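You operate a simulated robot arm through the tools that you are given. There is no shell and no other tool. Be economical: measure what you need, move in short steps, check, and stop when the job is done.

Carry out the task below with a simulated robot arm. There is one attempt and no reset: what you move stays moved.

TASK
Seal the brown cup under the red knob once the lamp is green.
Fine: the black switch heats the press; switch it off again, slide in the middle, cup back in its spot. Set down upright: what you pick out.
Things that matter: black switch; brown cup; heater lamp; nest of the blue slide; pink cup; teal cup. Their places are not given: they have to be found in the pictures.

Only the result counts: the job must be done as asked and must still hold three seconds after the hand-in. Knocking over, shifting, dropping, spilling or breaking anything else fails it. A push-on lid holds only when it is set on centred and level and pressed home; a screw cap is set on level and turned clockwise until tight.

THE ROBOT
A 7-joint arm with a two-finger parallel gripper, fixed in place. Base frame: the origin is at the foot of the arm, x ahead of it, y to its left, z up. Units: m, rad, N and s.
With the tool pointing down near the work surface it reaches from about 0.3 to 0.7 m from the base axis. Its first joint turns from -1.152 to 1.152 rad. Payload 1.57 kg.
Tool frame: the origin (TCP) lies between the finger pads and is the grasp point; the fingertips stand 0.03 m ahead of it; z points along the fingers, y is the line along which they close. The gripper opens to 0.11 m. The fingers are 0.024 m wide and 0.012 m thick; the gripper's body (0.048 by 0.112 m) begins 0.078 m behind the TCP.
Orientation is that of the tool frame in the base frame, as a unit quaternion [x, y, z, w]. With the fingers straight down and closing along the base's y, the tool's x points along the base's -x, its y along +y and its z along -z.

THE INTERFACE
- The arm moves only by the tool drive_tool. Its argument "motion" is a list of rows, each a list of 7 numbers: the shift along the base's x, y, z in units of 50 mm (1.0 is 50 mm), then the turn, a rotation vector about the base's x, y, z in units of 5 degrees (1.0 is 5 degrees), then the gripper command, from -1 (fully open) to 1 (shut), values between in proportion. In form: [[x, y, z, wx, wy, wz, gripper], ...]. A call has 1 to 10 rows; each row shifts and turns the commanded pose from where the row before left it. A call with a number of a shift or a turn outside -1 to 1 is refused whole. A row lasts 0.2 s, in which the tool goes at most 0.05 m and 0.15 rad; a call with a longer step from one row to the next is refused whole, and so is a gripper value outside its range. Where a pose cannot be reached the arm comes as near as it can. A force on the tool above 70 N (or 10 N above the force at the start of the call, whichever is more), or a blocked arm, ends the call early, and 0.2 s more pass. Each finger travels about 0.108 m/s and halts on what it meets, pressing with about 31 N; the grip force reading is that of the motor and also rises with nothing between the fingers. The clock runs only during rows and for 0.2 s after the last one: add rows that do not move to give the fingers time. The reply holds the time, the measured pose of the TCP, the force on the tool along the base axes, the opening and the grip force, in the units named above and with some noise, with the torque about the TCP (base axes, N m) and any sound that the robot's microphone picked up.
- Cameras (640 x 400 px; columns grow to the right, rows downward): "scene" is fixed at [0.1668, -0.3908, 1.411]; the picture's right is [0.77, -0.64, 0.00], its down [-0.32, -0.39, -0.87] and it looks along [0.55, 0.67, -0.50] (base axes); focal length 288 px, centre (320, 200). "wrist" rides on the gripper at [0.07, 0.016, -0.141] in the tool frame; the picture's right is [-0.23, 0.97, 0.00], its down [-0.85, -0.20, -0.48] and it looks along [-0.47, -0.11, 0.88] (tool axes); focal length 222 px, centre (320, 200).
- snapshot(camera): a new picture of that camera. No time passes.
- measure_at(camera, pixels): for up to 12 pixels [column, row] of the newest picture of that camera ("zoom" is the newest enlarged one), the place [x, y, z] in the base frame of the surface seen there, good to about 0.002 m. No time passes.
- close_up(camera, box): a new picture of the part [left, top, right, bottom] of that camera's present view, enlarged. No time passes.
- hand_in(): hands the job in; it is judged then, once.

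Work in short steps. Measure before you move; look again where a grasp or a placing could have gone wrong, and mend it. You have 80 turns and 46 pictures in all, those below and enlarged ones among them. Open the gripper and draw the arm clear of the work before you hand the job in, unless the task says otherwise; then end with one line.

The tools are called after "Emit:" as name(argument=value, ...) on one line, values as JSON. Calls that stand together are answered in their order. drive_tool: Moves the arm, as the interface text tells. Its arguments: {"type":"object","properties":{"motion":{"type":"array"}},"required":["motion"]} The other tools are called the same way: snapshot (camera) takes a picture; measure_at (camera, pixels) gives the place of the surface under pixels of a picture; close_up (camera, box) takes an enlarged picture of a part of a camera's view; hand_in () hands the job in.

At the start:

```text
time_s: 0.0
eef_pos: [0.3804, -0.1583, 1.2733]
orientation: [0.0, 1.0, 0.0, 0.0]
wrist_force: [-0.6, 0.0, 0.9]
ft_torque: [-0.01, 0.01, 0.01]
opening: 0.1101
grasp_force: 0.0
```

scene: 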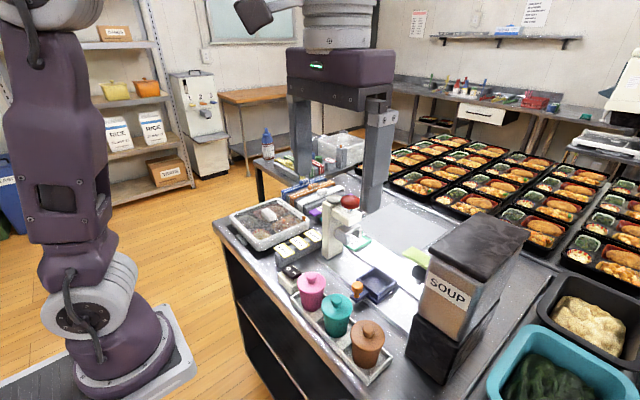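
wrist: 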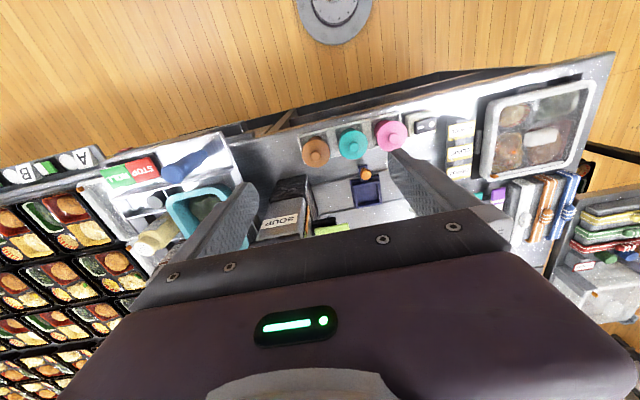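

The cups sit near (311,290), (337,312), (367,343) in the scene view, the red knob near (350,202), and the blue slide near (378,285). I'll enlarge that region for detail.

Emit:
close_up(camera="scene", box=[270, 180, 430, 390])

Emit:
close_up(camera="wrist", box=[280, 90, 500, 240])

```text
1.90 times, centred on (350, 285) of scene
```

zoom: 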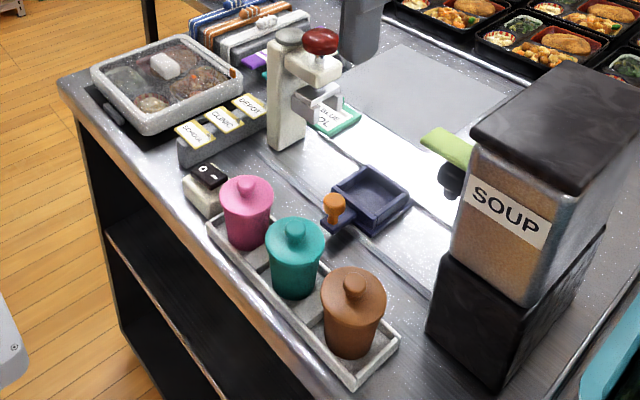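

```text
2.67 times, centred on (390, 165) of wrist
```

zoom: 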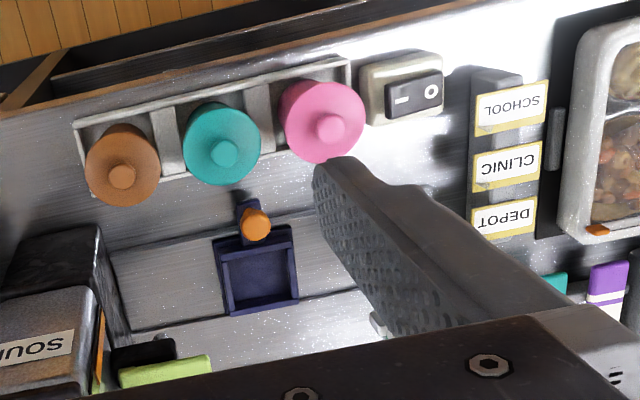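

The black rocker switch is at zoom (207,175), the press column with a dull dome at (290,38). I'll measure the main features.

Emit:
close_up(camera="scene", box=[280, 180, 400, 310])

Emit:
snapshot(camera="scene")

Emit:
measure_at(camera="scene", pixels=[[311, 277], [337, 299], [367, 328], [350, 201], [332, 199], [357, 287], [380, 283], [292, 270], [327, 255], [414, 256], [345, 338], [390, 362]])

```text
3.08 times, centred on (340, 245) of scene
```

zoom: 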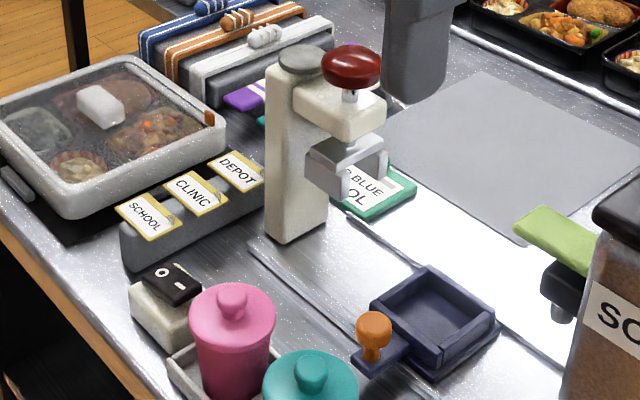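

```text
40 pictures are left
```

scene: 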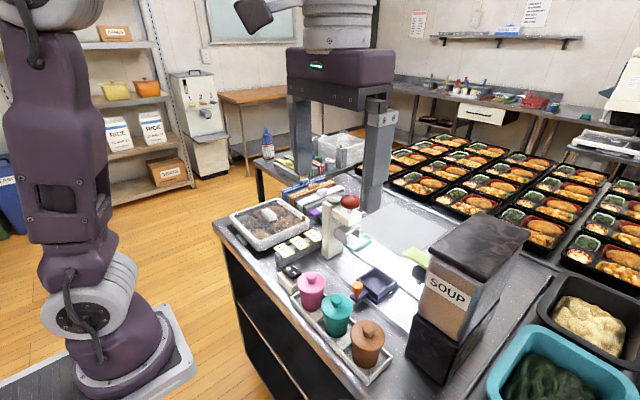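

```text
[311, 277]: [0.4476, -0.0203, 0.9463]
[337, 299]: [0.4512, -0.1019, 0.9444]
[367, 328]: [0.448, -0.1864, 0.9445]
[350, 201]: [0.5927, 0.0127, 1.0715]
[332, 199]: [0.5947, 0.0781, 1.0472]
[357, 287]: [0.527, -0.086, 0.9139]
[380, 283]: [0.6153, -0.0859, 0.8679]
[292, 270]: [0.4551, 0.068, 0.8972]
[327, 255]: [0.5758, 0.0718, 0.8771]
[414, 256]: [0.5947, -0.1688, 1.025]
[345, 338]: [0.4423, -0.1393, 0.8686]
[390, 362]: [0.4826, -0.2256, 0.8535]
```

Slide channel runs along y with the nest at about (0.60,-0.086), press at y≈0.01. I'll zoom on the nest, cup, switch and press head for exact dimensions.

Emit:
close_up(camera="scene", box=[330, 255, 410, 305])

Emit:
measure_at(camera="zoom", pixels=[[374, 90], [500, 165], [395, 245], [265, 165], [390, 160], [215, 245], [215, 275], [430, 120], [310, 215], [320, 170], [460, 165], [385, 205]])

Emit:
close_up(camera="scene", box=[325, 305, 405, 385])

Emit:
measure_at(camera="zoom", pixels=[[340, 110], [265, 145], [420, 145], [340, 190], [345, 290], [275, 230], [405, 240], [290, 165], [345, 175], [390, 165]])

Emit:
close_up(camera="scene", box=[275, 190, 375, 300])

Emit:
measure_at(camera="zoom", pixels=[[268, 55], [298, 70], [330, 125], [290, 125], [325, 150], [230, 45], [60, 275], [75, 285], [50, 265], [90, 295]])

```text
8.00 times, centred on (370, 280) of scene
```

zoom: 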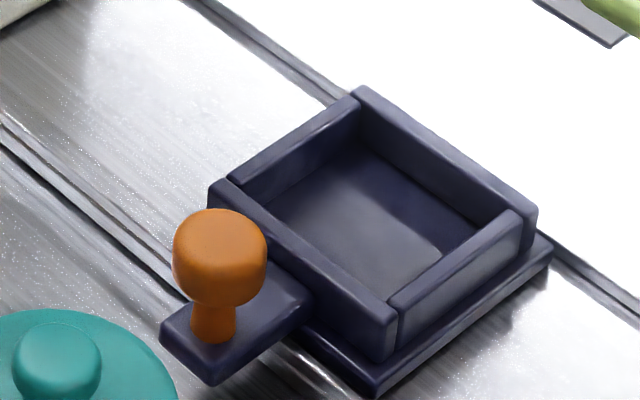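

```text
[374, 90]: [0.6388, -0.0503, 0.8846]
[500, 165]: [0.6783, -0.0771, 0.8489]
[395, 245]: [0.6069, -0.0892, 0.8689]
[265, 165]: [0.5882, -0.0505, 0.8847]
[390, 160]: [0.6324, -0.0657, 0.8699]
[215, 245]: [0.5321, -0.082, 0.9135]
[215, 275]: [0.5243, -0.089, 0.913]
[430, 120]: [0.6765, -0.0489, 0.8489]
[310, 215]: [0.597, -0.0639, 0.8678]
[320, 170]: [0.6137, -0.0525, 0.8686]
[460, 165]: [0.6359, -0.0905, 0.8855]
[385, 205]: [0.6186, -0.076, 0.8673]
```

```text
5.00 times, centred on (365, 345) of scene
```

zoom: 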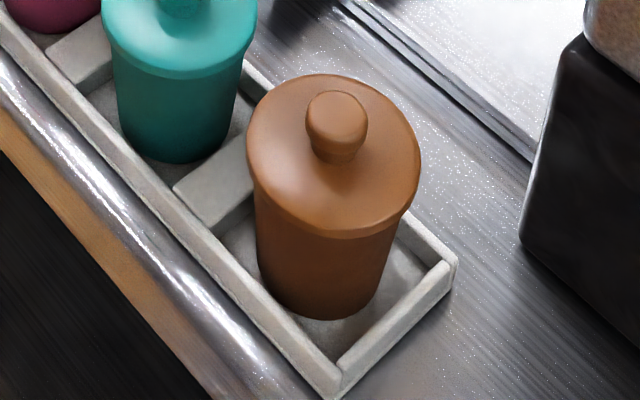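

```text
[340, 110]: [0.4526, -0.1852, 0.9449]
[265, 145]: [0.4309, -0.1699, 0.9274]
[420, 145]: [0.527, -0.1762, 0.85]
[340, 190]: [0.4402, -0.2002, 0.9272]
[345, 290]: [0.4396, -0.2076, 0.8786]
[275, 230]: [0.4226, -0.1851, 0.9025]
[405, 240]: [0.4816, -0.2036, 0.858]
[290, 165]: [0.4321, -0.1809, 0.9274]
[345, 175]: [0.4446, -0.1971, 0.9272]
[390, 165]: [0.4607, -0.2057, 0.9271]
```

```text
3.64 times, centred on (325, 245) of scene
```

zoom: 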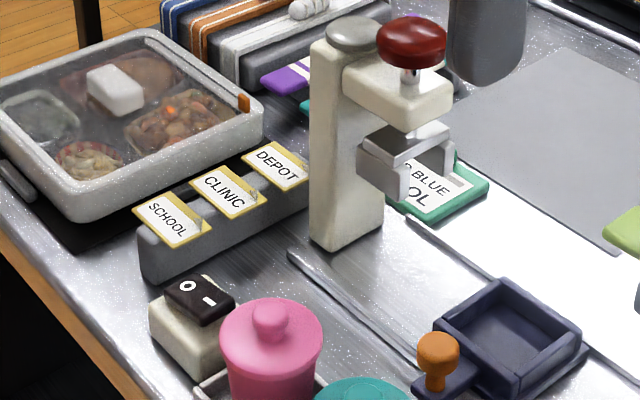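

```text
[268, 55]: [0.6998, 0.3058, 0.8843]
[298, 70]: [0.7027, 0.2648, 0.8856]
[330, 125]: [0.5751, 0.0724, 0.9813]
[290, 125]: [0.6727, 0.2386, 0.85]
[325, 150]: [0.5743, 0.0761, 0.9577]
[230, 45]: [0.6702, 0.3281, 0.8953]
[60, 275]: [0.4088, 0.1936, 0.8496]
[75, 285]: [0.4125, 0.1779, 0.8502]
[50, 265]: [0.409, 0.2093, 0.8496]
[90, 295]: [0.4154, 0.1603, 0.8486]
```

I'll measure the press head, knob, dome and switch in the newest enlargement.

Emit:
measure_at(camera="zoom", pixels=[[412, 30], [352, 32], [400, 90], [435, 100], [400, 140], [380, 185], [402, 190], [187, 287], [208, 301], [200, 295], [170, 325], [445, 165]])

Emit:
close_up(camera="scene", box=[310, 190, 370, 255])

Emit:
close_up(camera="scene", box=[275, 255, 325, 295])

Emit:
measure_at(camera="zoom", pixels=[[130, 75], [240, 85], [320, 140], [225, 185], [230, 130], [160, 100], [310, 165], [100, 130], [220, 220]])

```text
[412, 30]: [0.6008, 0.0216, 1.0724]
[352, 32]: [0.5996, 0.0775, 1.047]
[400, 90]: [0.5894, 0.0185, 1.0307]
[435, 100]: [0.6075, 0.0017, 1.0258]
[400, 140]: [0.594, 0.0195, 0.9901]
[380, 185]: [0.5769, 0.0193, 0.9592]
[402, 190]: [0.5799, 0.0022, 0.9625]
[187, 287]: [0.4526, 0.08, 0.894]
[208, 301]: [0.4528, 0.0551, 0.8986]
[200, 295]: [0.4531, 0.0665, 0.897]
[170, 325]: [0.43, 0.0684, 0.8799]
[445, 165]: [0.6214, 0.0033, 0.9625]
```

```text
6.15 times, centred on (340, 222) of scene
```

zoom: 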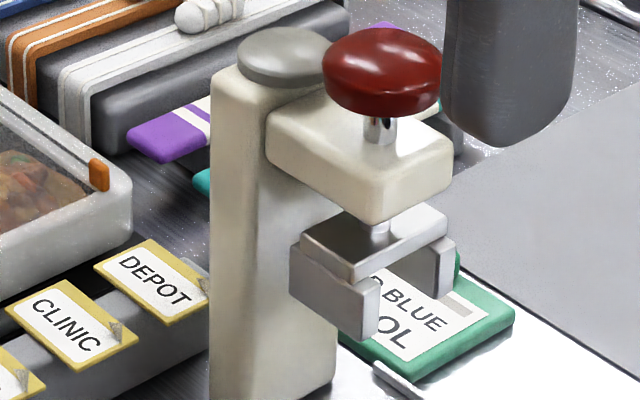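

```text
10.00 times, centred on (300, 275) of scene
```

zoom: 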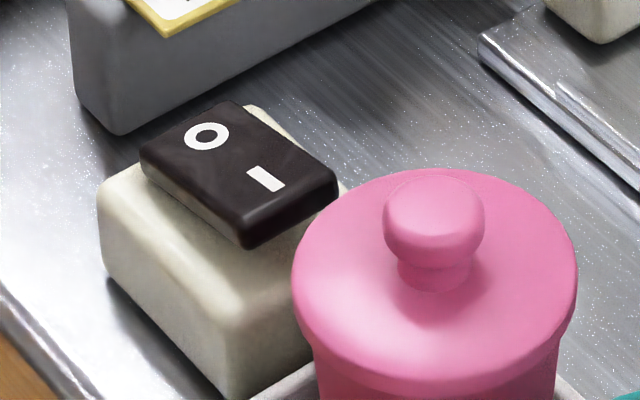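

```text
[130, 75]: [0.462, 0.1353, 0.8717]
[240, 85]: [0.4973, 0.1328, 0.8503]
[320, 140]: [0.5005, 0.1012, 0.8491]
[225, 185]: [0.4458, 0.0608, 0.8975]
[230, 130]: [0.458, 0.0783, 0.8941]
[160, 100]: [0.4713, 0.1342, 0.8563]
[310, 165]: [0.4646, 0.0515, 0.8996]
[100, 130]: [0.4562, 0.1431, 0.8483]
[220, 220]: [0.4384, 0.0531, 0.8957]
```

The rocker's O end (y≈0.08) is down: the switch is off. First I move above the brown cup (≈0.45,-0.186), yawed 45° so the fingers avoid the teal cup, and look.

Emit:
drive_tool(motion=[[0.1556, -0.062, -0.43, 0, 0, 1, -1], [0.1556, -0.062, -0.43, 0, 0, 1, -1], [0.1556, -0.062, -0.43, 0, 0, 1, -1], [0.1556, -0.062, -0.43, 0, 0, 1, -1], [0.1556, -0.062, -0.43, 0, 0, 1, -1], [0.1556, -0.062, -0.43, 0, 0, 1, -1], [0.1556, -0.062, -0.43, 0, 0, 1, -1], [0.1556, -0.062, -0.43, 0, 0, 1, -1], [0.1556, -0.062, -0.43, 0, 0, 1, -1], [0, 0, 0, 0, 0, 0, -1]])

Emit:
snapshot(camera="wrist")

```text
time_s: 2.2
eef_pos: [0.4484, -0.1873, 1.0802]
orientation: [-0.382, 0.924, 0.0, 0.0]
wrist_force: [0.5, -0.2, 1.1]
ft_torque: [-0.05, 0.03, 0.03]
opening: 0.1098
grasp_force: 0.1
```

```text
34 pictures are left
```

wrist: 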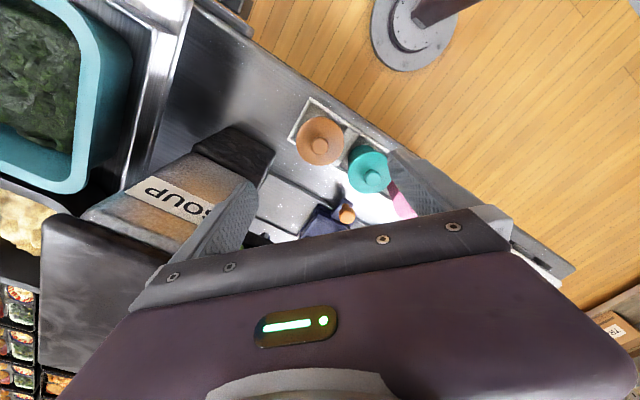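

The cup is at (319,140) and one finger is near the soup dispenser; I zoom in and measure the cup lid and dispenser clearance.

Emit:
close_up(camera="wrist", box=[180, 80, 420, 250])

Emit:
measure_at(camera="wrist", pixels=[[297, 140], [343, 143], [320, 117], [318, 164], [322, 146], [230, 130], [262, 150], [185, 170], [215, 185], [306, 105], [350, 135], [292, 135]])

```text
2.35 times, centred on (300, 165) of wrist
```

zoom: 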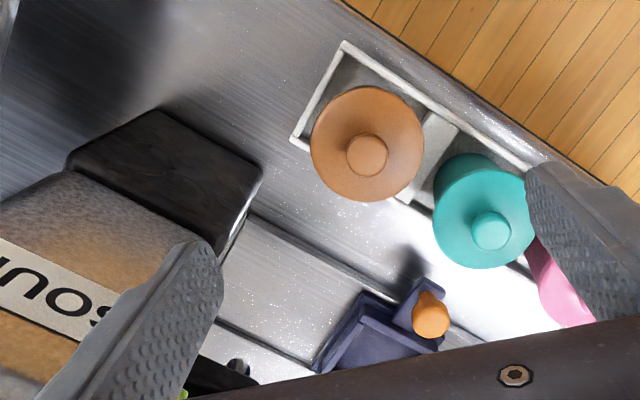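

```text
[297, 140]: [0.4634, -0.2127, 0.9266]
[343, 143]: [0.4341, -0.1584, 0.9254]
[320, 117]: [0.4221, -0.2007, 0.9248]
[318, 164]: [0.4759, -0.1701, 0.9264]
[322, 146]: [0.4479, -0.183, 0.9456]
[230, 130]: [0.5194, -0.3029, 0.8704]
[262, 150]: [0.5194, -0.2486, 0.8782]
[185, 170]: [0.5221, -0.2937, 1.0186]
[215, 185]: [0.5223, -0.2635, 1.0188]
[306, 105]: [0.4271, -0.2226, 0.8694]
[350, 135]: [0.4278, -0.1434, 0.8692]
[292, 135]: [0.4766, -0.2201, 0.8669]
```

Lid centre is (0.449,-0.1855), diameter ≈0.062, tray wall top z≈0.868. I narrow the opening to ≈0.085 and descend to TCP z≈0.907.

Emit:
drive_tool(motion=[[0.012, 0.036, 0, 0, 0, 0, -0.55], [0, 0, -0.5, 0, 0, 0, -0.55], [0, 0, -0.5, 0, 0, 0, -0.55], [0, 0, -0.5, 0, 0, 0, -0.55], [0, 0, -0.5, 0, 0, 0, -0.55], [0, 0, -0.5, 0, 0, 0, -0.55], [0, 0, -0.5, 0, 0, 0, -0.55], [0, 0, -0.464, 0, 0, 0, -0.55], [0, 0, 0, 0, 0, 0, -0.55]])

Emit:
snapshot(camera="wrist")

Emit:
close_up(camera="scene", box=[310, 260, 430, 400])

```text
time_s: 4.2
eef_pos: [0.4506, -0.1865, 0.9075]
orientation: [-0.382, 0.924, 0.0, 0.001]
wrist_force: [-0.3, 0.1, 0.0]
ft_torque: [0.01, 0.0, 0.0]
opening: 0.0851
grasp_force: 0.2
```

```text
32 pictures are left
```

wrist: 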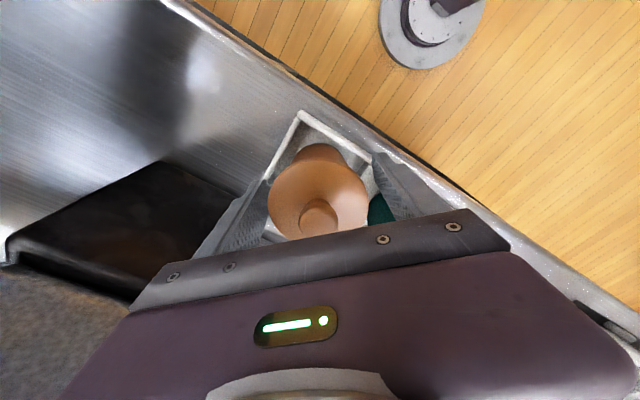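

```text
2.86 times, centred on (370, 330) of scene
```

zoom: 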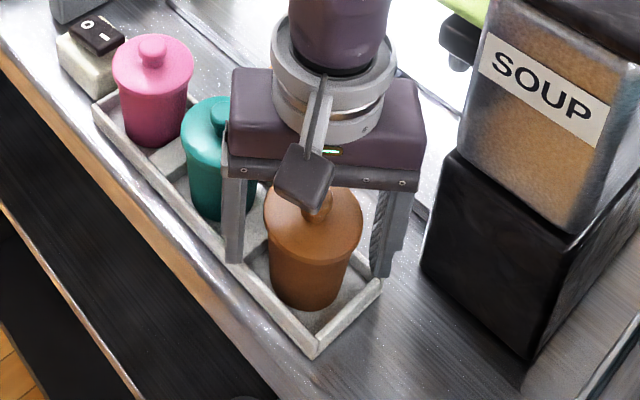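

The fingers straddle the brown cup with clearance on both sides. I close and lift 5 mm as a test.

Emit:
drive_tool(motion=[[0, 0, 0, 0, 0, 0, 0.3], [0, 0, 0, 0, 0, 0, 0.3], [0, 0, 0, 0, 0, 0, 0.3], [0, 0, 0.05, 0, 0, 0, 0.3], [0, 0, 0.05, 0, 0, 0, 0.3], [0, 0, 0, 0, 0, 0, 0.3]])

Emit:
close_up(camera="scene", box=[335, 310, 405, 380])

```text
time_s: 5.6
eef_pos: [0.4493, -0.1842, 0.9124]
orientation: [-0.382, 0.924, -0.001, 0.0]
wrist_force: [0.2, 0.5, -1.6]
ft_torque: [0.01, -0.02, 0.01]
opening: 0.0609
grasp_force: 30.7
```

```text
5.71 times, centred on (370, 345) of scene
```

zoom: 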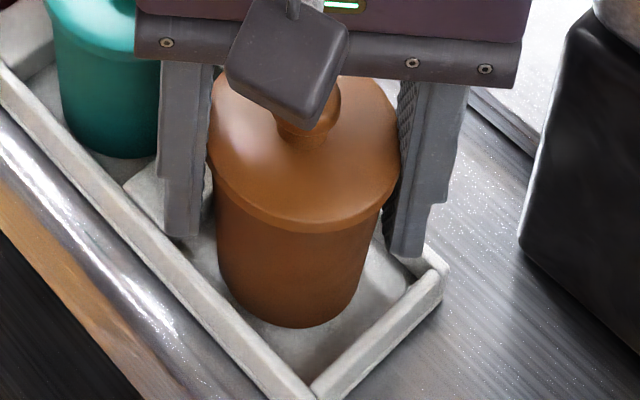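

The load reads 1.6 N and cup and lid rise together. I lift 40 mm and check, and measure the green lever and nest corners.

Emit:
drive_tool(motion=[[0, 0, 0.25, 0, 0, 0, 0.3], [0, 0, 0.25, 0, 0, 0, 0.3], [0, 0, 0.25, 0, 0, 0, 0.3], [0, 0, 0.25, 0, 0, 0, 0.3], [0, 0, 0, 0, 0, 0, 0.3]])

Emit:
close_up(camera="scene", box=[335, 240, 455, 380])

Emit:
snapshot(camera="scene")

Emit:
measure_at(camera="scene", pixels=[[404, 249], [412, 248], [408, 256], [418, 262], [425, 258], [415, 270], [373, 267], [398, 285], [358, 279], [396, 293], [365, 284], [385, 297]])

```text
time_s: 6.8
eef_pos: [0.4493, -0.1854, 0.9621]
orientation: [-0.382, 0.924, 0.0, 0.001]
wrist_force: [0.5, 0.1, -1.2]
ft_torque: [-0.02, 0.0, 0.01]
opening: 0.0609
grasp_force: 31.3
```

```text
2.86 times, centred on (395, 310) of scene
```

zoom: 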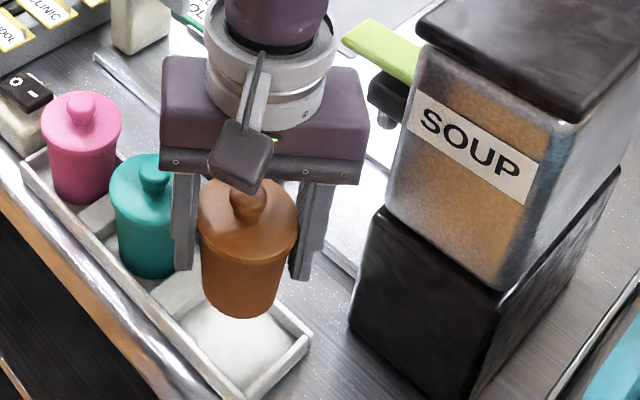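

```text
28 pictures are left
```

scene: 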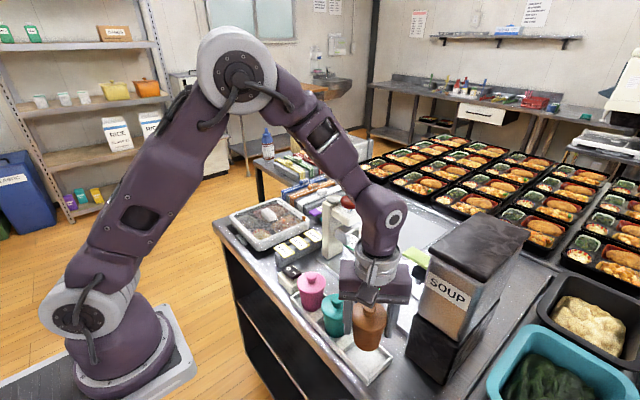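

```text
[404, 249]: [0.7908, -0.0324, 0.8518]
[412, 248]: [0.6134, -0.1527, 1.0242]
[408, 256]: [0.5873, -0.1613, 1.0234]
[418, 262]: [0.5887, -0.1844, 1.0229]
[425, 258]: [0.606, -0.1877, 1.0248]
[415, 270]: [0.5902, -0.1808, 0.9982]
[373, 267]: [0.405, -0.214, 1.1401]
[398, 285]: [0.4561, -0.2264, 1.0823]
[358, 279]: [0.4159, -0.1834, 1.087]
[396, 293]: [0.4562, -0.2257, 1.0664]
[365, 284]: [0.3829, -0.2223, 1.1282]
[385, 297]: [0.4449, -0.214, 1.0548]
```

The cup hangs cleanly with its lid. I raise it and swing it to y≈-0.03 with 20° more yaw so the scene camera gets a clear view of the nest to measure its centre.

Emit:
drive_tool(motion=[[0, 0, 0.6, 0, 0, 0, 0.3], [0, 0, 0.6, 0, 0, 0, 0.3], [0, 0, 0.56, 0, 0, 0, 0.3], [0, 0.6, 0, 0, 0, 0.8, 0.3], [0, 0.6, 0, 0, 0, 0.8, 0.3], [0, 0.6, 0, 0, 0, 0.8, 0.3], [0, 0.6, 0, 0, 0, 0.8, 0.3], [0, 0.7, 0, 0, 0, 0.8, 0.3], [0, 0, 0, 0, 0, 0, 0.3]])

Emit:
close_up(camera="scene", box=[330, 255, 410, 305])

Emit:
measure_at(camera="zoom", pixels=[[262, 210], [320, 252], [375, 300], [365, 106], [420, 145], [495, 195], [290, 145], [340, 115], [415, 280], [460, 250], [510, 218], [240, 190]])

```text
time_s: 8.8
eef_pos: [0.4493, -0.0296, 1.0511]
orientation: [-0.537, 0.843, 0.0, 0.0]
wrist_force: [0.6, 0.5, -0.7]
ft_torque: [0.0, -0.01, 0.0]
opening: 0.0611
grasp_force: 31.2
```

```text
8.00 times, centred on (370, 280) of scene
```

zoom: 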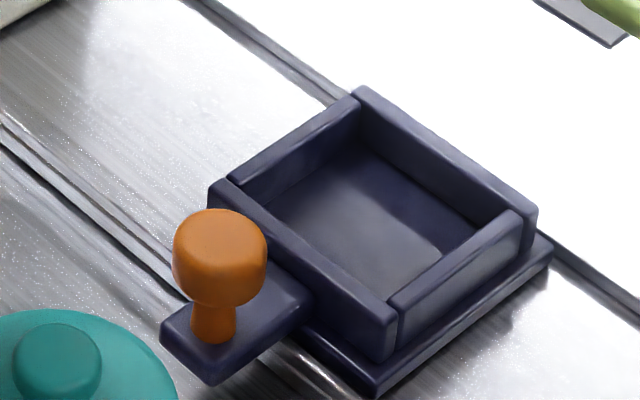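

```text
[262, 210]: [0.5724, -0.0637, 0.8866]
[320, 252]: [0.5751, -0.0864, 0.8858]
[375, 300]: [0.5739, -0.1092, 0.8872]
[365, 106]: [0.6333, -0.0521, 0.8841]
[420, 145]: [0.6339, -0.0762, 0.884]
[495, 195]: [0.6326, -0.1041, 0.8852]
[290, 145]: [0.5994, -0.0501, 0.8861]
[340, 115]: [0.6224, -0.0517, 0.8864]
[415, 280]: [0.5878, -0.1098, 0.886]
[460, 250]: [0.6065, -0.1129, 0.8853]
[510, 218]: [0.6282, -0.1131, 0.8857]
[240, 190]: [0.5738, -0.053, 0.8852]
```

Wall mid-lines give nest centre ≈(0.6045,-0.082), floor z 0.868. I carry the cup over it at height, first y then x.

Emit:
drive_tool(motion=[[0, -0.525, 0, 0, 0, 0, 0.3], [0, -0.525, 0, 0, 0, 0, 0.3], [0.6, 0, 0, 0, 0, 0, 0.3], [0.6, 0, 0, 0, 0, 0, 0.3], [0.6, 0, 0, 0, 0, 0, 0.3], [0.6, 0, 0, 0, 0, 0, 0.3], [0.5, 0, 0, 0, 0, 0, 0.3], [0.204, 0, 0, 0, 0, 0, 0.3], [0, 0, -0.8, 0, 0, 0, 0.3], [0, 0, 0, 0, 0, 0, 0.3]])

Emit:
snapshot(camera="wrist")

Emit:
close_up(camera="scene", box=[320, 220, 440, 310])

```text
time_s: 11.0
eef_pos: [0.6043, -0.0828, 1.0107]
orientation: [-0.537, 0.844, 0.0, 0.0]
wrist_force: [0.6, 1.0, -1.8]
ft_torque: [-0.02, -0.01, 0.0]
opening: 0.0608
grasp_force: 31.1
```

```text
26 pictures are left
```

wrist: 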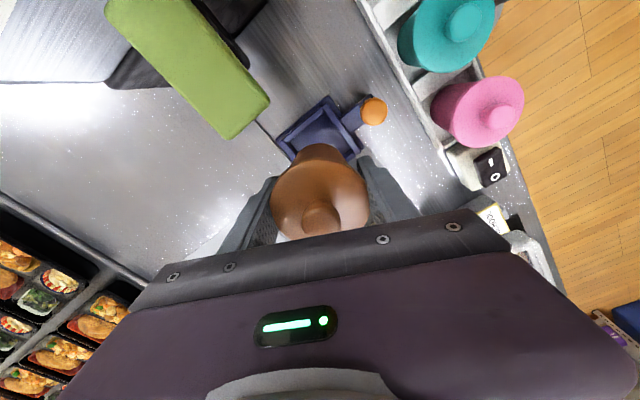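

```text
4.44 times, centred on (380, 265) of scene
```

zoom: 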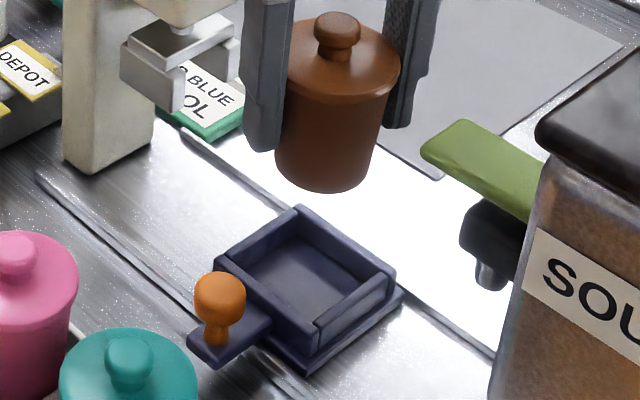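

The cup hangs above the nest. I measure the lid edge and nest walls in the wrist view to verify alignment.

Emit:
measure_at(camera="wrist", pixels=[[275, 200], [365, 200], [320, 170], [320, 213], [290, 225], [350, 222], [326, 103], [297, 120], [283, 135], [345, 130], [357, 147], [293, 155]])

Emit:
measure_at(camera="zoom", pixels=[[300, 45], [385, 50], [337, 75], [340, 20], [325, 180], [290, 150], [362, 165]])

```text
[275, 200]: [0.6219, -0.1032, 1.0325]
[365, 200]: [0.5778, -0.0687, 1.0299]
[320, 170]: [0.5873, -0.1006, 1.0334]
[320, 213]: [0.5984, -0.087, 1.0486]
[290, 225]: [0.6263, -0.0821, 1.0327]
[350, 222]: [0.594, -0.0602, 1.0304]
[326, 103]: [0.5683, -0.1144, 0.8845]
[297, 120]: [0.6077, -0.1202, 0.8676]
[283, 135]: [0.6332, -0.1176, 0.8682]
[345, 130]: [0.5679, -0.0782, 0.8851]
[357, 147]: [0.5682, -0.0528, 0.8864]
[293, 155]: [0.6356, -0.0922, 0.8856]
```

```text
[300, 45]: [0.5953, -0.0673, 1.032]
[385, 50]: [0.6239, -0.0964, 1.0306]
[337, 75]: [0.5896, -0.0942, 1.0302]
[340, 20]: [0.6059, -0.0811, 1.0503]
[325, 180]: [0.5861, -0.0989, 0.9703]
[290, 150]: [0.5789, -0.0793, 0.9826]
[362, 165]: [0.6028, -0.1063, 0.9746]
```

Cup axis ≈(0.604,-0.082) matches the nest centre within ~1 mm. I lower to just above the floor.

Emit:
drive_tool(motion=[[0.004, 0.016, -0.4, 0, 0, 0, 0.3], [0, 0, -0.4, 0, 0, 0, 0.3], [0, 0, -0.4, 0, 0, 0, 0.3], [0, 0, -0.3, 0, 0, 0, 0.3], [0, 0, -0.16, 0, 0, 0, 0.3], [0, 0, 0, 0, 0, 0, 0.3]])

Emit:
close_up(camera="scene", box=[330, 230, 430, 310])

```text
time_s: 12.4
eef_pos: [0.6053, -0.0813, 0.9283]
orientation: [-0.538, 0.843, 0.0, 0.0]
wrist_force: [-0.8, 0.9, -0.9]
ft_torque: [-0.03, 0.01, 0.0]
opening: 0.0612
grasp_force: 31.3
```

```text
5.00 times, centred on (380, 270) of scene
```

zoom: 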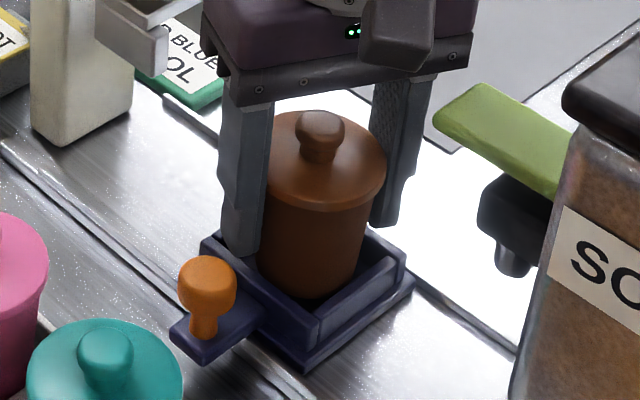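

The cup is centred inside the nest with no contact force. I lower in 2 mm steps until it touches down.

Emit:
drive_tool(motion=[[0, 0, -0.04, 0, 0, 0, 0.3], [0, 0, -0.04, 0, 0, 0, 0.3], [0, 0, -0.04, 0, 0, 0, 0.3], [0, 0, 0, 0, 0, 0, 0.3]])

```text
time_s: 13.4
eef_pos: [0.6059, -0.0818, 0.9213]
orientation: [-0.537, 0.843, 0.0, 0.0]
wrist_force: [-0.9, -0.1, -0.8]
ft_torque: [0.0, -0.06, 0.01]
opening: 0.0608
grasp_force: 30.5
```

Emit:
drive_tool(motion=[[0, 0, -0.03, 0, 0, 0, 0.3], [0, 0, 0, 0, 0, 0, 0.3]])

Emit:
close_up(camera="scene", box=[345, 250, 405, 305])

```text
time_s: 14.0
eef_pos: [0.6055, -0.0809, 0.9199]
orientation: [-0.538, 0.843, -0.002, 0.0]
wrist_force: [-2.4, -1.4, 19.4]
ft_torque: [0.2, 0.39, 0.0]
opening: 0.061
grasp_force: 31.4
```

```text
7.27 times, centred on (375, 278) of scene
```

zoom: 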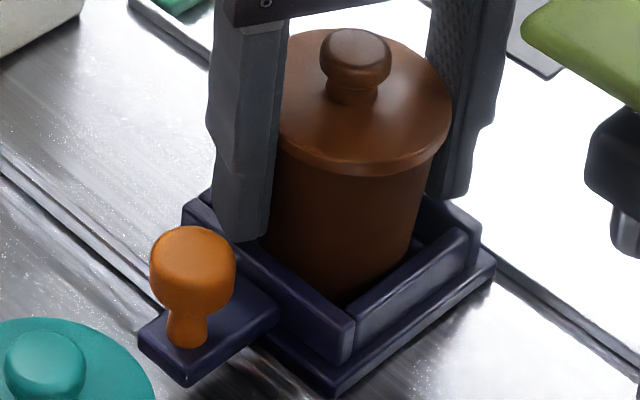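

Touchdown at z 0.920 as expected (19 N), the cup stands in the nest. I ease up 0.5 mm, release and rise.

Emit:
drive_tool(motion=[[0, 0, 0.015, 0, 0, 0, 0.3], [0, 0, 0, 0, 0, 0, -0.55], [0, 0, 0, 0, 0, 0, -0.55], [0, 0, 0, 0, 0, 0, -0.55], [0, 0, 0.5, 0, 0, 0, -0.55], [0, 0, 0.7, 0, 0, 0, -0.55], [0, 0, 0.7, 0, 0, 0, -0.55], [0, 0, 0.7, 0, 0, 0, -0.55], [0, 0, 0, 0, 0, 0, -0.55]])

Emit:
close_up(camera="scene", box=[330, 230, 430, 310])

Emit:
measure_at(camera="zoom", pixels=[[315, 135], [270, 165], [370, 175], [320, 195], [207, 265], [207, 285], [185, 290], [232, 290]])

```text
time_s: 16.0
eef_pos: [0.6044, -0.0812, 1.0499]
orientation: [-0.537, 0.844, 0.001, 0.0]
wrist_force: [0.0, -0.6, -0.5]
ft_torque: [0.01, 0.02, -0.01]
opening: 0.0851
grasp_force: 0.2
```

```text
5.00 times, centred on (380, 270) of scene
```

zoom: 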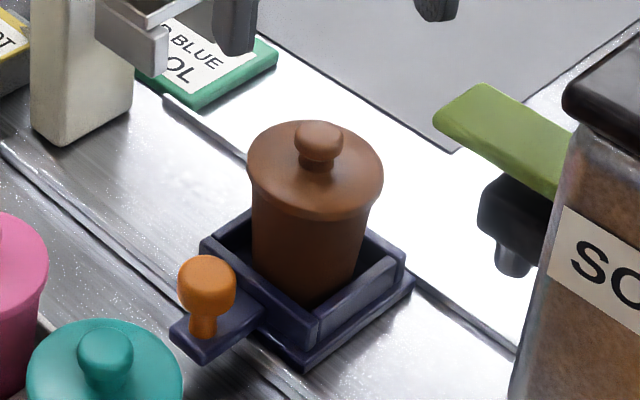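

```text
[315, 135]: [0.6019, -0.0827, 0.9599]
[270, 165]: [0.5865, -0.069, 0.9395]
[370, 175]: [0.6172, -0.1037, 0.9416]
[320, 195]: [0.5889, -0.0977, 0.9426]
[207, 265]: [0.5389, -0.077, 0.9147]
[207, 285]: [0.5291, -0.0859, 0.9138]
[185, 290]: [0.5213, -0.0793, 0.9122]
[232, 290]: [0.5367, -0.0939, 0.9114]
```

The cup stands upright in the nest. Next I turn to yaw 0 and move above the orange handle at ≈(0.529,-0.084).

Emit:
drive_tool(motion=[[-0.5, 0, 0.3, 0, 0, -1, -0.55], [-0.5, 0, 0, 0, 0, -1, -0.55], [-0.51, 0, 0, 0, 0, -1, -0.55], [0, -0.056, 0, 0, 0, -1, -0.55], [0, 0, 0, 0, 0, -1, -0.55], [0, 0, 0, 0, 0, -1, -0.55], [0, 0, 0, 0, 0, -1, -0.55], [0, 0, 0, 0, 0, -1, -0.55], [0, 0, 0, 0, 0, -1, -0.3], [0, 0, 0, 0, 0, -1, -0.1]])

Emit:
drive_tool(motion=[[0, 0, 0, 0, 0, -1, 0], [0, 0, 0, 0, 0, -1, 0], [0, 0, 0, 0, 0, -1, 0], [0, 0, -0.6, 0, 0, 0, 0], [0, 0, -0.6, 0, 0, 0, 0], [0, 0, 0, 0, 0, 0, 0]])

Emit:
snapshot(camera="wrist")

```text
time_s: 18.2
eef_pos: [0.5294, -0.0851, 1.0666]
orientation: [-0.128, 0.992, 0.0, 0.0]
wrist_force: [0.4, 0.8, -0.5]
ft_torque: [0.04, -0.01, 0.0]
opening: 0.0609
grasp_force: 0.0
```

```text
time_s: 19.6
eef_pos: [0.5294, -0.0831, 1.0048]
orientation: [0.0, 1.0, 0.0, 0.001]
wrist_force: [0.1, -0.1, 0.6]
ft_torque: [-0.01, -0.04, 0.02]
opening: 0.0547
grasp_force: 0.1
```

```text
21 pictures are left
```

wrist: 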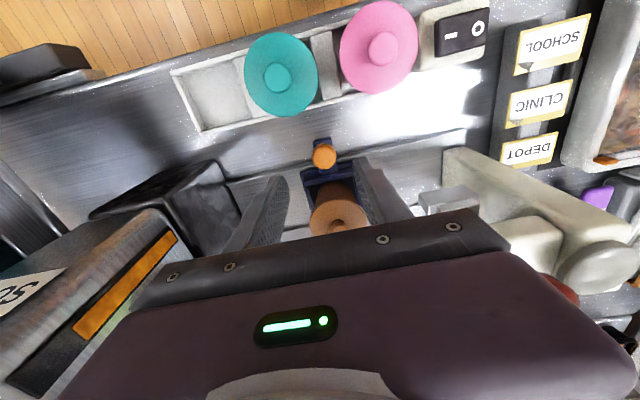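

The handle knob is at (324,157). I measure it, then descend.

Emit:
measure_at(camera="wrist", pixels=[[324, 155], [314, 155], [334, 155], [324, 165], [324, 147], [322, 140]])

```text
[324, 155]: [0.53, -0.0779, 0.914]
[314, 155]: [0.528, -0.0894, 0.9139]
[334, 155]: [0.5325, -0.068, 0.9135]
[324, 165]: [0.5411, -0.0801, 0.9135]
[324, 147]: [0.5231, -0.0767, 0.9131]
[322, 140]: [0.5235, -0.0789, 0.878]
```

Knob centre ≈(0.531,-0.080), handle plate z 0.878. I descend to TCP z 0.914 and close on the knob.

Emit:
drive_tool(motion=[[0.03, 0.06, -0.4, 0, 0, 0, 0], [0, 0, -0.5, 0, 0, 0, 0], [0, 0, -0.5, 0, 0, 0, 0], [0, 0, -0.4, 0, 0, 0, 0], [0, 0, 0, 0, 0, 0, 0], [0, 0, 0, 0, 0, 0, 0.4], [0, 0, 0, 0, 0, 0, 0.8], [0, 0, 0, 0, 0, 0, 0.8], [0, 0, 0, 0, 0, 0, 0.8]])

Emit:
close_up(camera="scene", box=[310, 210, 430, 310])

```text
time_s: 21.6
eef_pos: [0.5307, -0.0812, 0.9154]
orientation: [-0.001, 1.0, 0.0, -0.001]
wrist_force: [2.4, 0.2, -6.2]
ft_torque: [-0.05, -0.18, 0.0]
opening: 0.0264
grasp_force: 37.2
```

```text
4.00 times, centred on (370, 260) of scene
```

zoom: 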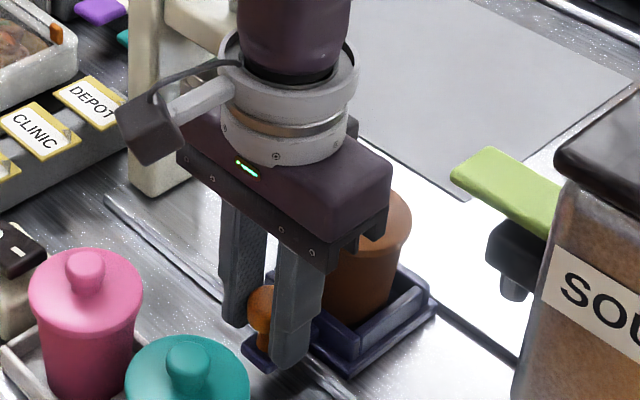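

Gripped, but the wrist flange could brush the press head when sliding left, so I reopen, lean the tool back 15° (body toward -x), regrip.

Emit:
drive_tool(motion=[[0, 0, 0, 0, 0, 0, 0], [0, 0, 0, 0, 0, 0, 0], [0, 0, 0.04, 0, -1, 0, 0], [0, 0, 0, 0, -1, 0, 0], [0, 0, 0, 0, -1, 0, 0], [0, 0, 0, 0, 0, 0, 0], [0, 0, 0, 0, 0, 0, 0.5], [0, 0, 0, 0, 0, 0, 0.8], [0, 0, 0, 0, 0, 0, 0.8]])

Emit:
drive_tool(motion=[[0, 0.2, 0, 0, 0, 0, 0.8], [0, 0.2, 0, 0, 0, 0, 0.8], [0, 0, 0, 0, 0, 0, 0.8]])

Emit:
close_up(camera="scene", box=[310, 210, 430, 310])

```text
time_s: 23.6
eef_pos: [0.531, -0.0808, 0.9166]
orientation: [0.0, 0.991, 0.0, 0.131]
wrist_force: [-0.4, 2.3, 2.2]
ft_torque: [0.05, -0.25, 0.0]
opening: 0.0265
grasp_force: 36.9
```

```text
time_s: 24.4
eef_pos: [0.5316, -0.0613, 0.9174]
orientation: [-0.001, 0.991, 0.0, 0.13]
wrist_force: [4.8, 0.1, -1.2]
ft_torque: [0.0, -0.21, -0.01]
opening: 0.0263
grasp_force: 36.9
```

```text
4.00 times, centred on (370, 260) of scene
```

zoom: 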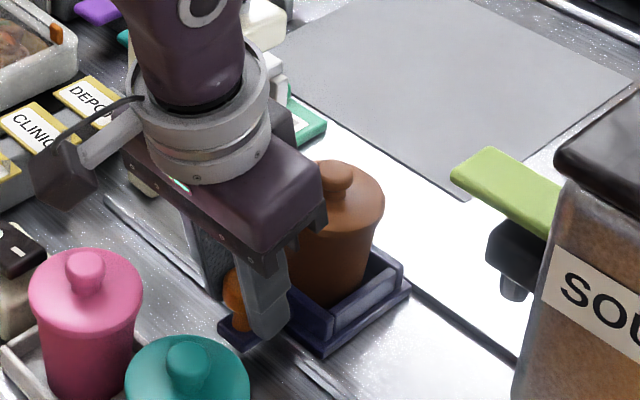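

The slide follows with the cup steady. Continue in small steps to y≈0.

Emit:
drive_tool(motion=[[0, 0.2, 0, 0, 0, 0, 0.8], [0, 0.2, 0, 0, 0, 0, 0.8], [0, 0.2, 0, 0, 0, 0, 0.8], [0, 0.2, 0, 0, 0, 0, 0.8], [0, 0.2, 0, 0, 0, 0, 0.8], [0, 0.2, 0, 0, 0, 0, 0.8], [0, 0, 0, 0, 0, 0, 0.8]])

Emit:
close_up(camera="scene", box=[300, 190, 420, 290])

```text
time_s: 26.0
eef_pos: [0.5309, -0.001, 0.9177]
orientation: [0.001, 0.991, 0.0, 0.131]
wrist_force: [-7.0, -0.8, 20.7]
ft_torque: [-0.03, 0.39, -0.04]
opening: 0.0263
grasp_force: 37.0
```

```text
4.00 times, centred on (360, 240) of scene
```

zoom: 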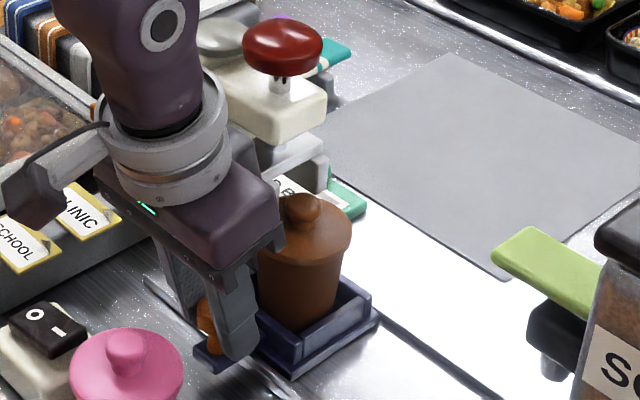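

Some vertical load (20 N) built up in the grip; I ease up slightly and nudge on toward the press stop.

Emit:
drive_tool(motion=[[0, 0, 0.03, 0, 0, 0, 0.8], [0, 0.1, 0, 0, 0, 0, 0.8], [0, 0, 0, 0, 0, 0, 0.8]])

```text
time_s: 26.8
eef_pos: [0.5309, 0.004, 0.9188]
orientation: [0.0, 0.992, 0.0, 0.129]
wrist_force: [9.2, 1.0, -28.0]
ft_torque: [-0.01, 0.0, 0.0]
opening: 0.026
grasp_force: 37.5
```

Emit:
drive_tool(motion=[[0, 0, -0.015, 0, 0, 0, 0.8], [0, 0.1, 0, 0, 0, 0, 0.8], [0, 0, 0, 0, 0, 0, 0.8]])

Emit:
close_up(camera="scene", box=[300, 190, 420, 290])

```text
time_s: 27.6
eef_pos: [0.5309, 0.0085, 0.9181]
orientation: [0.0, 0.992, 0.0, 0.13]
wrist_force: [-2.9, -0.2, -6.8]
ft_torque: [-0.05, 0.27, 0.02]
opening: 0.0262
grasp_force: 36.9
```

```text
4.00 times, centred on (360, 240) of scene
```

zoom: 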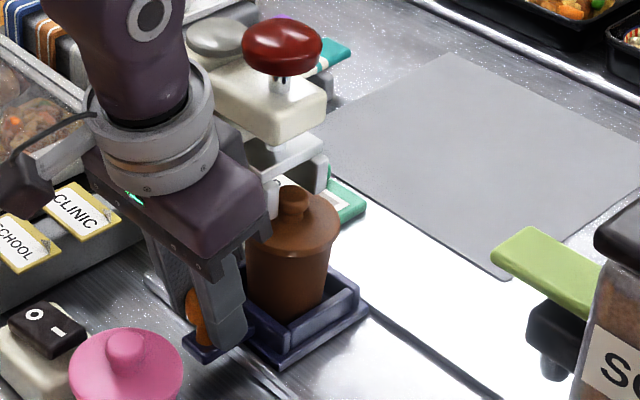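

I measure the press knob and head centre to know the target y.

Emit:
measure_at(camera="zoom", pixels=[[248, 45], [318, 45], [282, 22], [282, 68], [283, 40], [290, 203], [285, 235], [310, 230], [290, 150], [318, 165], [300, 100]])

```text
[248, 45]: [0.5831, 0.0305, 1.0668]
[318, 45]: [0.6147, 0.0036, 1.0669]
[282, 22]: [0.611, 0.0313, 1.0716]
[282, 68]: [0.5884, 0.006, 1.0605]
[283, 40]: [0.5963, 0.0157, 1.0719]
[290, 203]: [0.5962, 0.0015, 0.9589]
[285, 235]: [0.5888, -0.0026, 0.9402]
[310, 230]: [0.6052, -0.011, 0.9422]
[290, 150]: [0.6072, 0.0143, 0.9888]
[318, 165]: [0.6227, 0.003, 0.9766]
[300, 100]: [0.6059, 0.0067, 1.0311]
```

Press axis ≈(0.600,0.018–0.019); cup now at ≈0.008. I advance ~11 mm more in small steps, watching for a stop.

Emit:
drive_tool(motion=[[0, 0.06, 0, 0, 0, 0, 0.8], [0, 0.06, 0, 0, 0, 0, 0.8], [0, 0.06, 0, 0, 0, 0, 0.8], [0, 0.04, 0, 0, 0, 0, 0.8], [0, 0, 0, 0, 0, 0, 0.8]])

Emit:
close_up(camera="scene", box=[310, 190, 390, 280])

```text
time_s: 28.8
eef_pos: [0.531, 0.0197, 0.9178]
orientation: [0.0, 0.991, 0.001, 0.132]
wrist_force: [-0.5, 1.0, -13.7]
ft_torque: [-0.04, 0.08, 0.02]
opening: 0.0264
grasp_force: 36.9
```

```text
4.44 times, centred on (350, 235) of scene
```

zoom: 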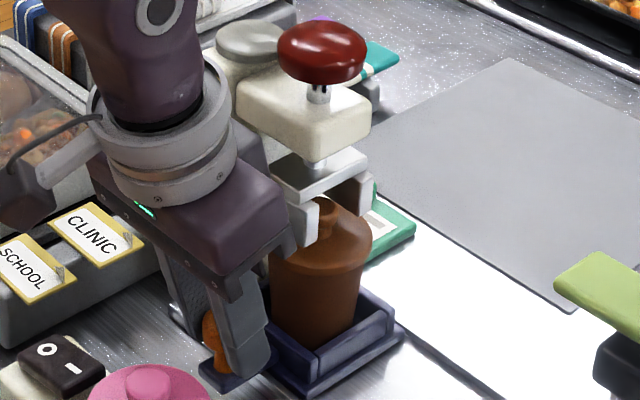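

No stop felt yet. I push 2 mm more to see whether an end stop is there, and check alignment.

Emit:
drive_tool(motion=[[0, 0.04, 0, 0, 0, 0, 0.8], [0, 0, 0, 0, 0, 0, 0.8]])

Emit:
measure_at(camera="zoom", pixels=[[325, 205], [345, 225], [360, 240], [300, 255], [325, 265], [310, 220], [330, 155], [350, 155], [365, 195]])

```text
time_s: 29.4
eef_pos: [0.5317, 0.0217, 0.9185]
orientation: [0.0, 0.992, 0.0, 0.13]
wrist_force: [-3.7, -0.9, -12.9]
ft_torque: [-0.02, 0.12, 0.02]
opening: 0.0262
grasp_force: 36.8
```

```text
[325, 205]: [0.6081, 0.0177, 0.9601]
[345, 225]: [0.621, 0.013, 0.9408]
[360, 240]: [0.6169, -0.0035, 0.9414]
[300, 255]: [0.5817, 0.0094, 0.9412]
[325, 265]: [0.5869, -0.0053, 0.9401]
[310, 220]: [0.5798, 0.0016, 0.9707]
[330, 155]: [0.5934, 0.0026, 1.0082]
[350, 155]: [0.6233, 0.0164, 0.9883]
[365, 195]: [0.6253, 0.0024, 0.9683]
```

Emit:
drive_tool(motion=[[0, 0.04, 0, 0, 0, 0, 0.8], [0, 0.04, 0, 0, 0, 0, 0.8], [0, 0, 0, 0, 0, 0, 0.8]])

Emit:
close_up(camera="scene", box=[310, 190, 390, 280])

```text
time_s: 30.2
eef_pos: [0.5328, 0.0254, 0.9186]
orientation: [0.001, 0.992, 0.0, 0.13]
wrist_force: [-3.7, -7.5, -15.6]
ft_torque: [-0.18, 0.2, -0.02]
opening: 0.0265
grasp_force: 37.0
```

```text
4.44 times, centred on (350, 235) of scene
```

zoom: 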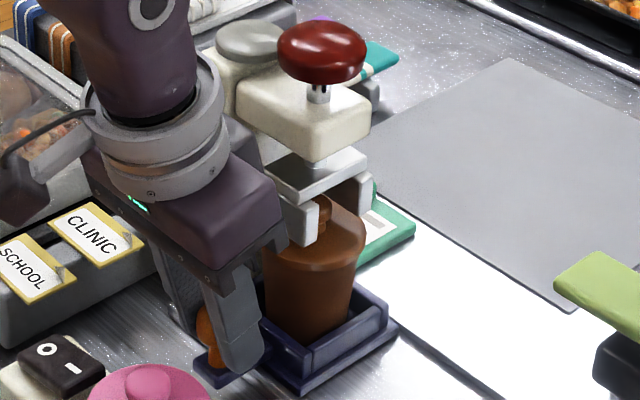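

A stop is felt at y≈0.025. The press axis is ≈0.1 m from the start position, so I back off to y≈0.020, then release the handle and lift clear toward -x.

Emit:
drive_tool(motion=[[0, -0.06, 0, 0, 0, 0, 0.8], [0, -0.06, 0, 0, 0, 0, 0.8], [0, 0, 0, 0, 0, 0, 0.8]])

```text
time_s: 31.0
eef_pos: [0.5316, 0.0195, 0.9184]
orientation: [0.0, 0.992, -0.001, 0.13]
wrist_force: [-6.8, 1.7, -7.8]
ft_torque: [0.08, 0.32, 0.16]
opening: 0.0265
grasp_force: 37.1
```

Emit:
drive_tool(motion=[[0, 0, 0, 0, 0, 0, 0], [0, 0, 0, 0, 0, 0, 0], [-0.13, 0, 0.48, 0, 0, 0, 0], [-0.13, 0, 0.48, 0, 0, 0, 0], [-0.13, 0, 0.48, 0, 0, 0, 0], [-0.2, 0, 0.48, 0, 0, 0, 0.5], [-0.4, 0.2, 0, 0, 1, 0, 1], [-0.4, 0.3, 0, 0, 1, 0, 1], [-0.2, 0.2, 0, 0, 1, 0, 1], [0, 0, 0, 0, 0, 0, 1]])

Emit:
close_up(camera="scene", box=[270, 190, 390, 300])

Emit:
measure_at(camera="zoom", pixels=[[356, 170], [380, 190], [360, 205], [330, 200], [330, 165]])

```text
time_s: 33.2
eef_pos: [0.4523, 0.0551, 1.0134]
orientation: [0.0, 1.0, 0.0, -0.001]
wrist_force: [0.9, -0.2, 0.1]
ft_torque: [0.01, 0.0, 0.0]
opening: 0.0
grasp_force: 21.0
```

```text
3.64 times, centred on (330, 245) of scene
```

zoom: 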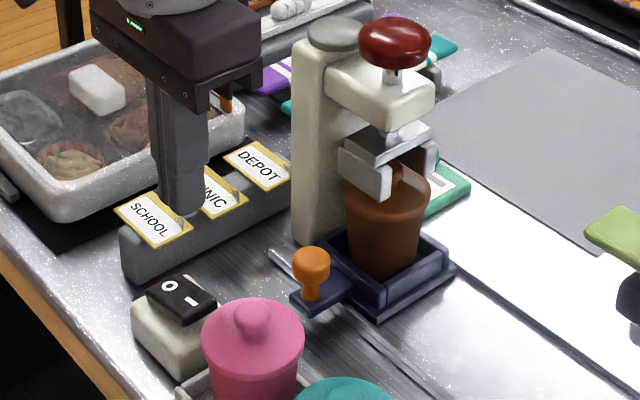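

```text
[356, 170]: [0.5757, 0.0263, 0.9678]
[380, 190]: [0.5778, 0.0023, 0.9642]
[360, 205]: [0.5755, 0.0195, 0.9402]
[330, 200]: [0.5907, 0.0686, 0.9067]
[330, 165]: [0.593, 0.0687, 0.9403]
```

The slide is at the press and the arm sits above the switch with closed fingers. I lower onto the "I" end (0.452,0.053), top z≈0.899.

Emit:
drive_tool(motion=[[0, -0.04, -0.5, 0, 0, 0, 1], [0, 0, -0.5, 0, 0, 0, 1], [0, 0, -0.5, 0, 0, 0, 1], [0, 0, -0.13, 0, 0, 0, 1], [0, 0, -0.06, 0, 0, 0, 1], [0, 0, -0.06, 0, 0, 0, 1], [0, 0, -0.04, 0, 0, 0, 1], [0, 0, 0, 0, 0, 0, 1]])

Emit:
close_up(camera="scene", box=[270, 190, 390, 300])

```text
time_s: 35.0
eef_pos: [0.4518, 0.0518, 0.9259]
orientation: [0.001, 1.0, 0.0, 0.0]
wrist_force: [-1.2, -16.1, 31.0]
ft_torque: [-0.19, 0.07, 0.01]
opening: 0.0002
grasp_force: 21.1
```

```text
3.64 times, centred on (330, 245) of scene
```

zoom: 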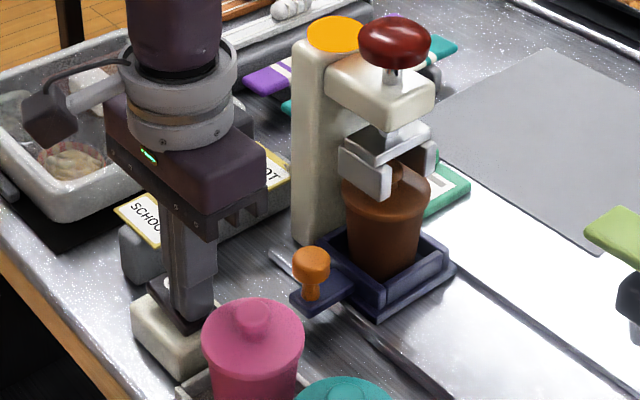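

The lamp turned orange: heating. I lift off and go above the red knob (0.600,0.018), keeping fingers closed.

Emit:
drive_tool(motion=[[0, 0, 0.4, 0, 0, 0, 1], [0, 0, 0.9, 0, 0, 0, 1], [0, 0, 0.9, 0, 0, 0, 1], [0, 0, 0.9, 0, 0, 0, 1], [0, 0, 0.9, 0, 0, 0, 1], [0.7, -0.2, 0.4, 0, 0, 0, 1], [0.7, -0.2, 0, 0, 0, 0, 1], [0.7, -0.16, 0, 0, 0, 0, 1], [0.864, -0.1, 0, 0, 0, 0, 1], [0, 0, 0, 0, 0, 0, 1]])

Emit:
close_up(camera="scene", box=[270, 160, 390, 300])

```text
time_s: 37.2
eef_pos: [0.6008, 0.0203, 1.1446]
orientation: [0.001, 1.0, 0.0, -0.001]
wrist_force: [0.5, -0.6, -0.3]
ft_torque: [-0.02, -0.02, -0.01]
opening: 0.0
grasp_force: 21.0
```

```text
2.86 times, centred on (330, 230) of scene
```

zoom: 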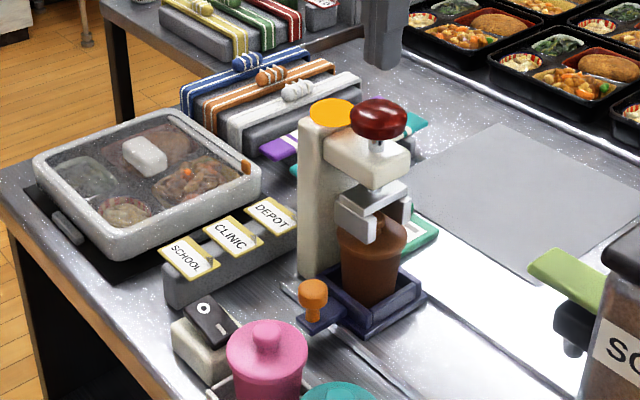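

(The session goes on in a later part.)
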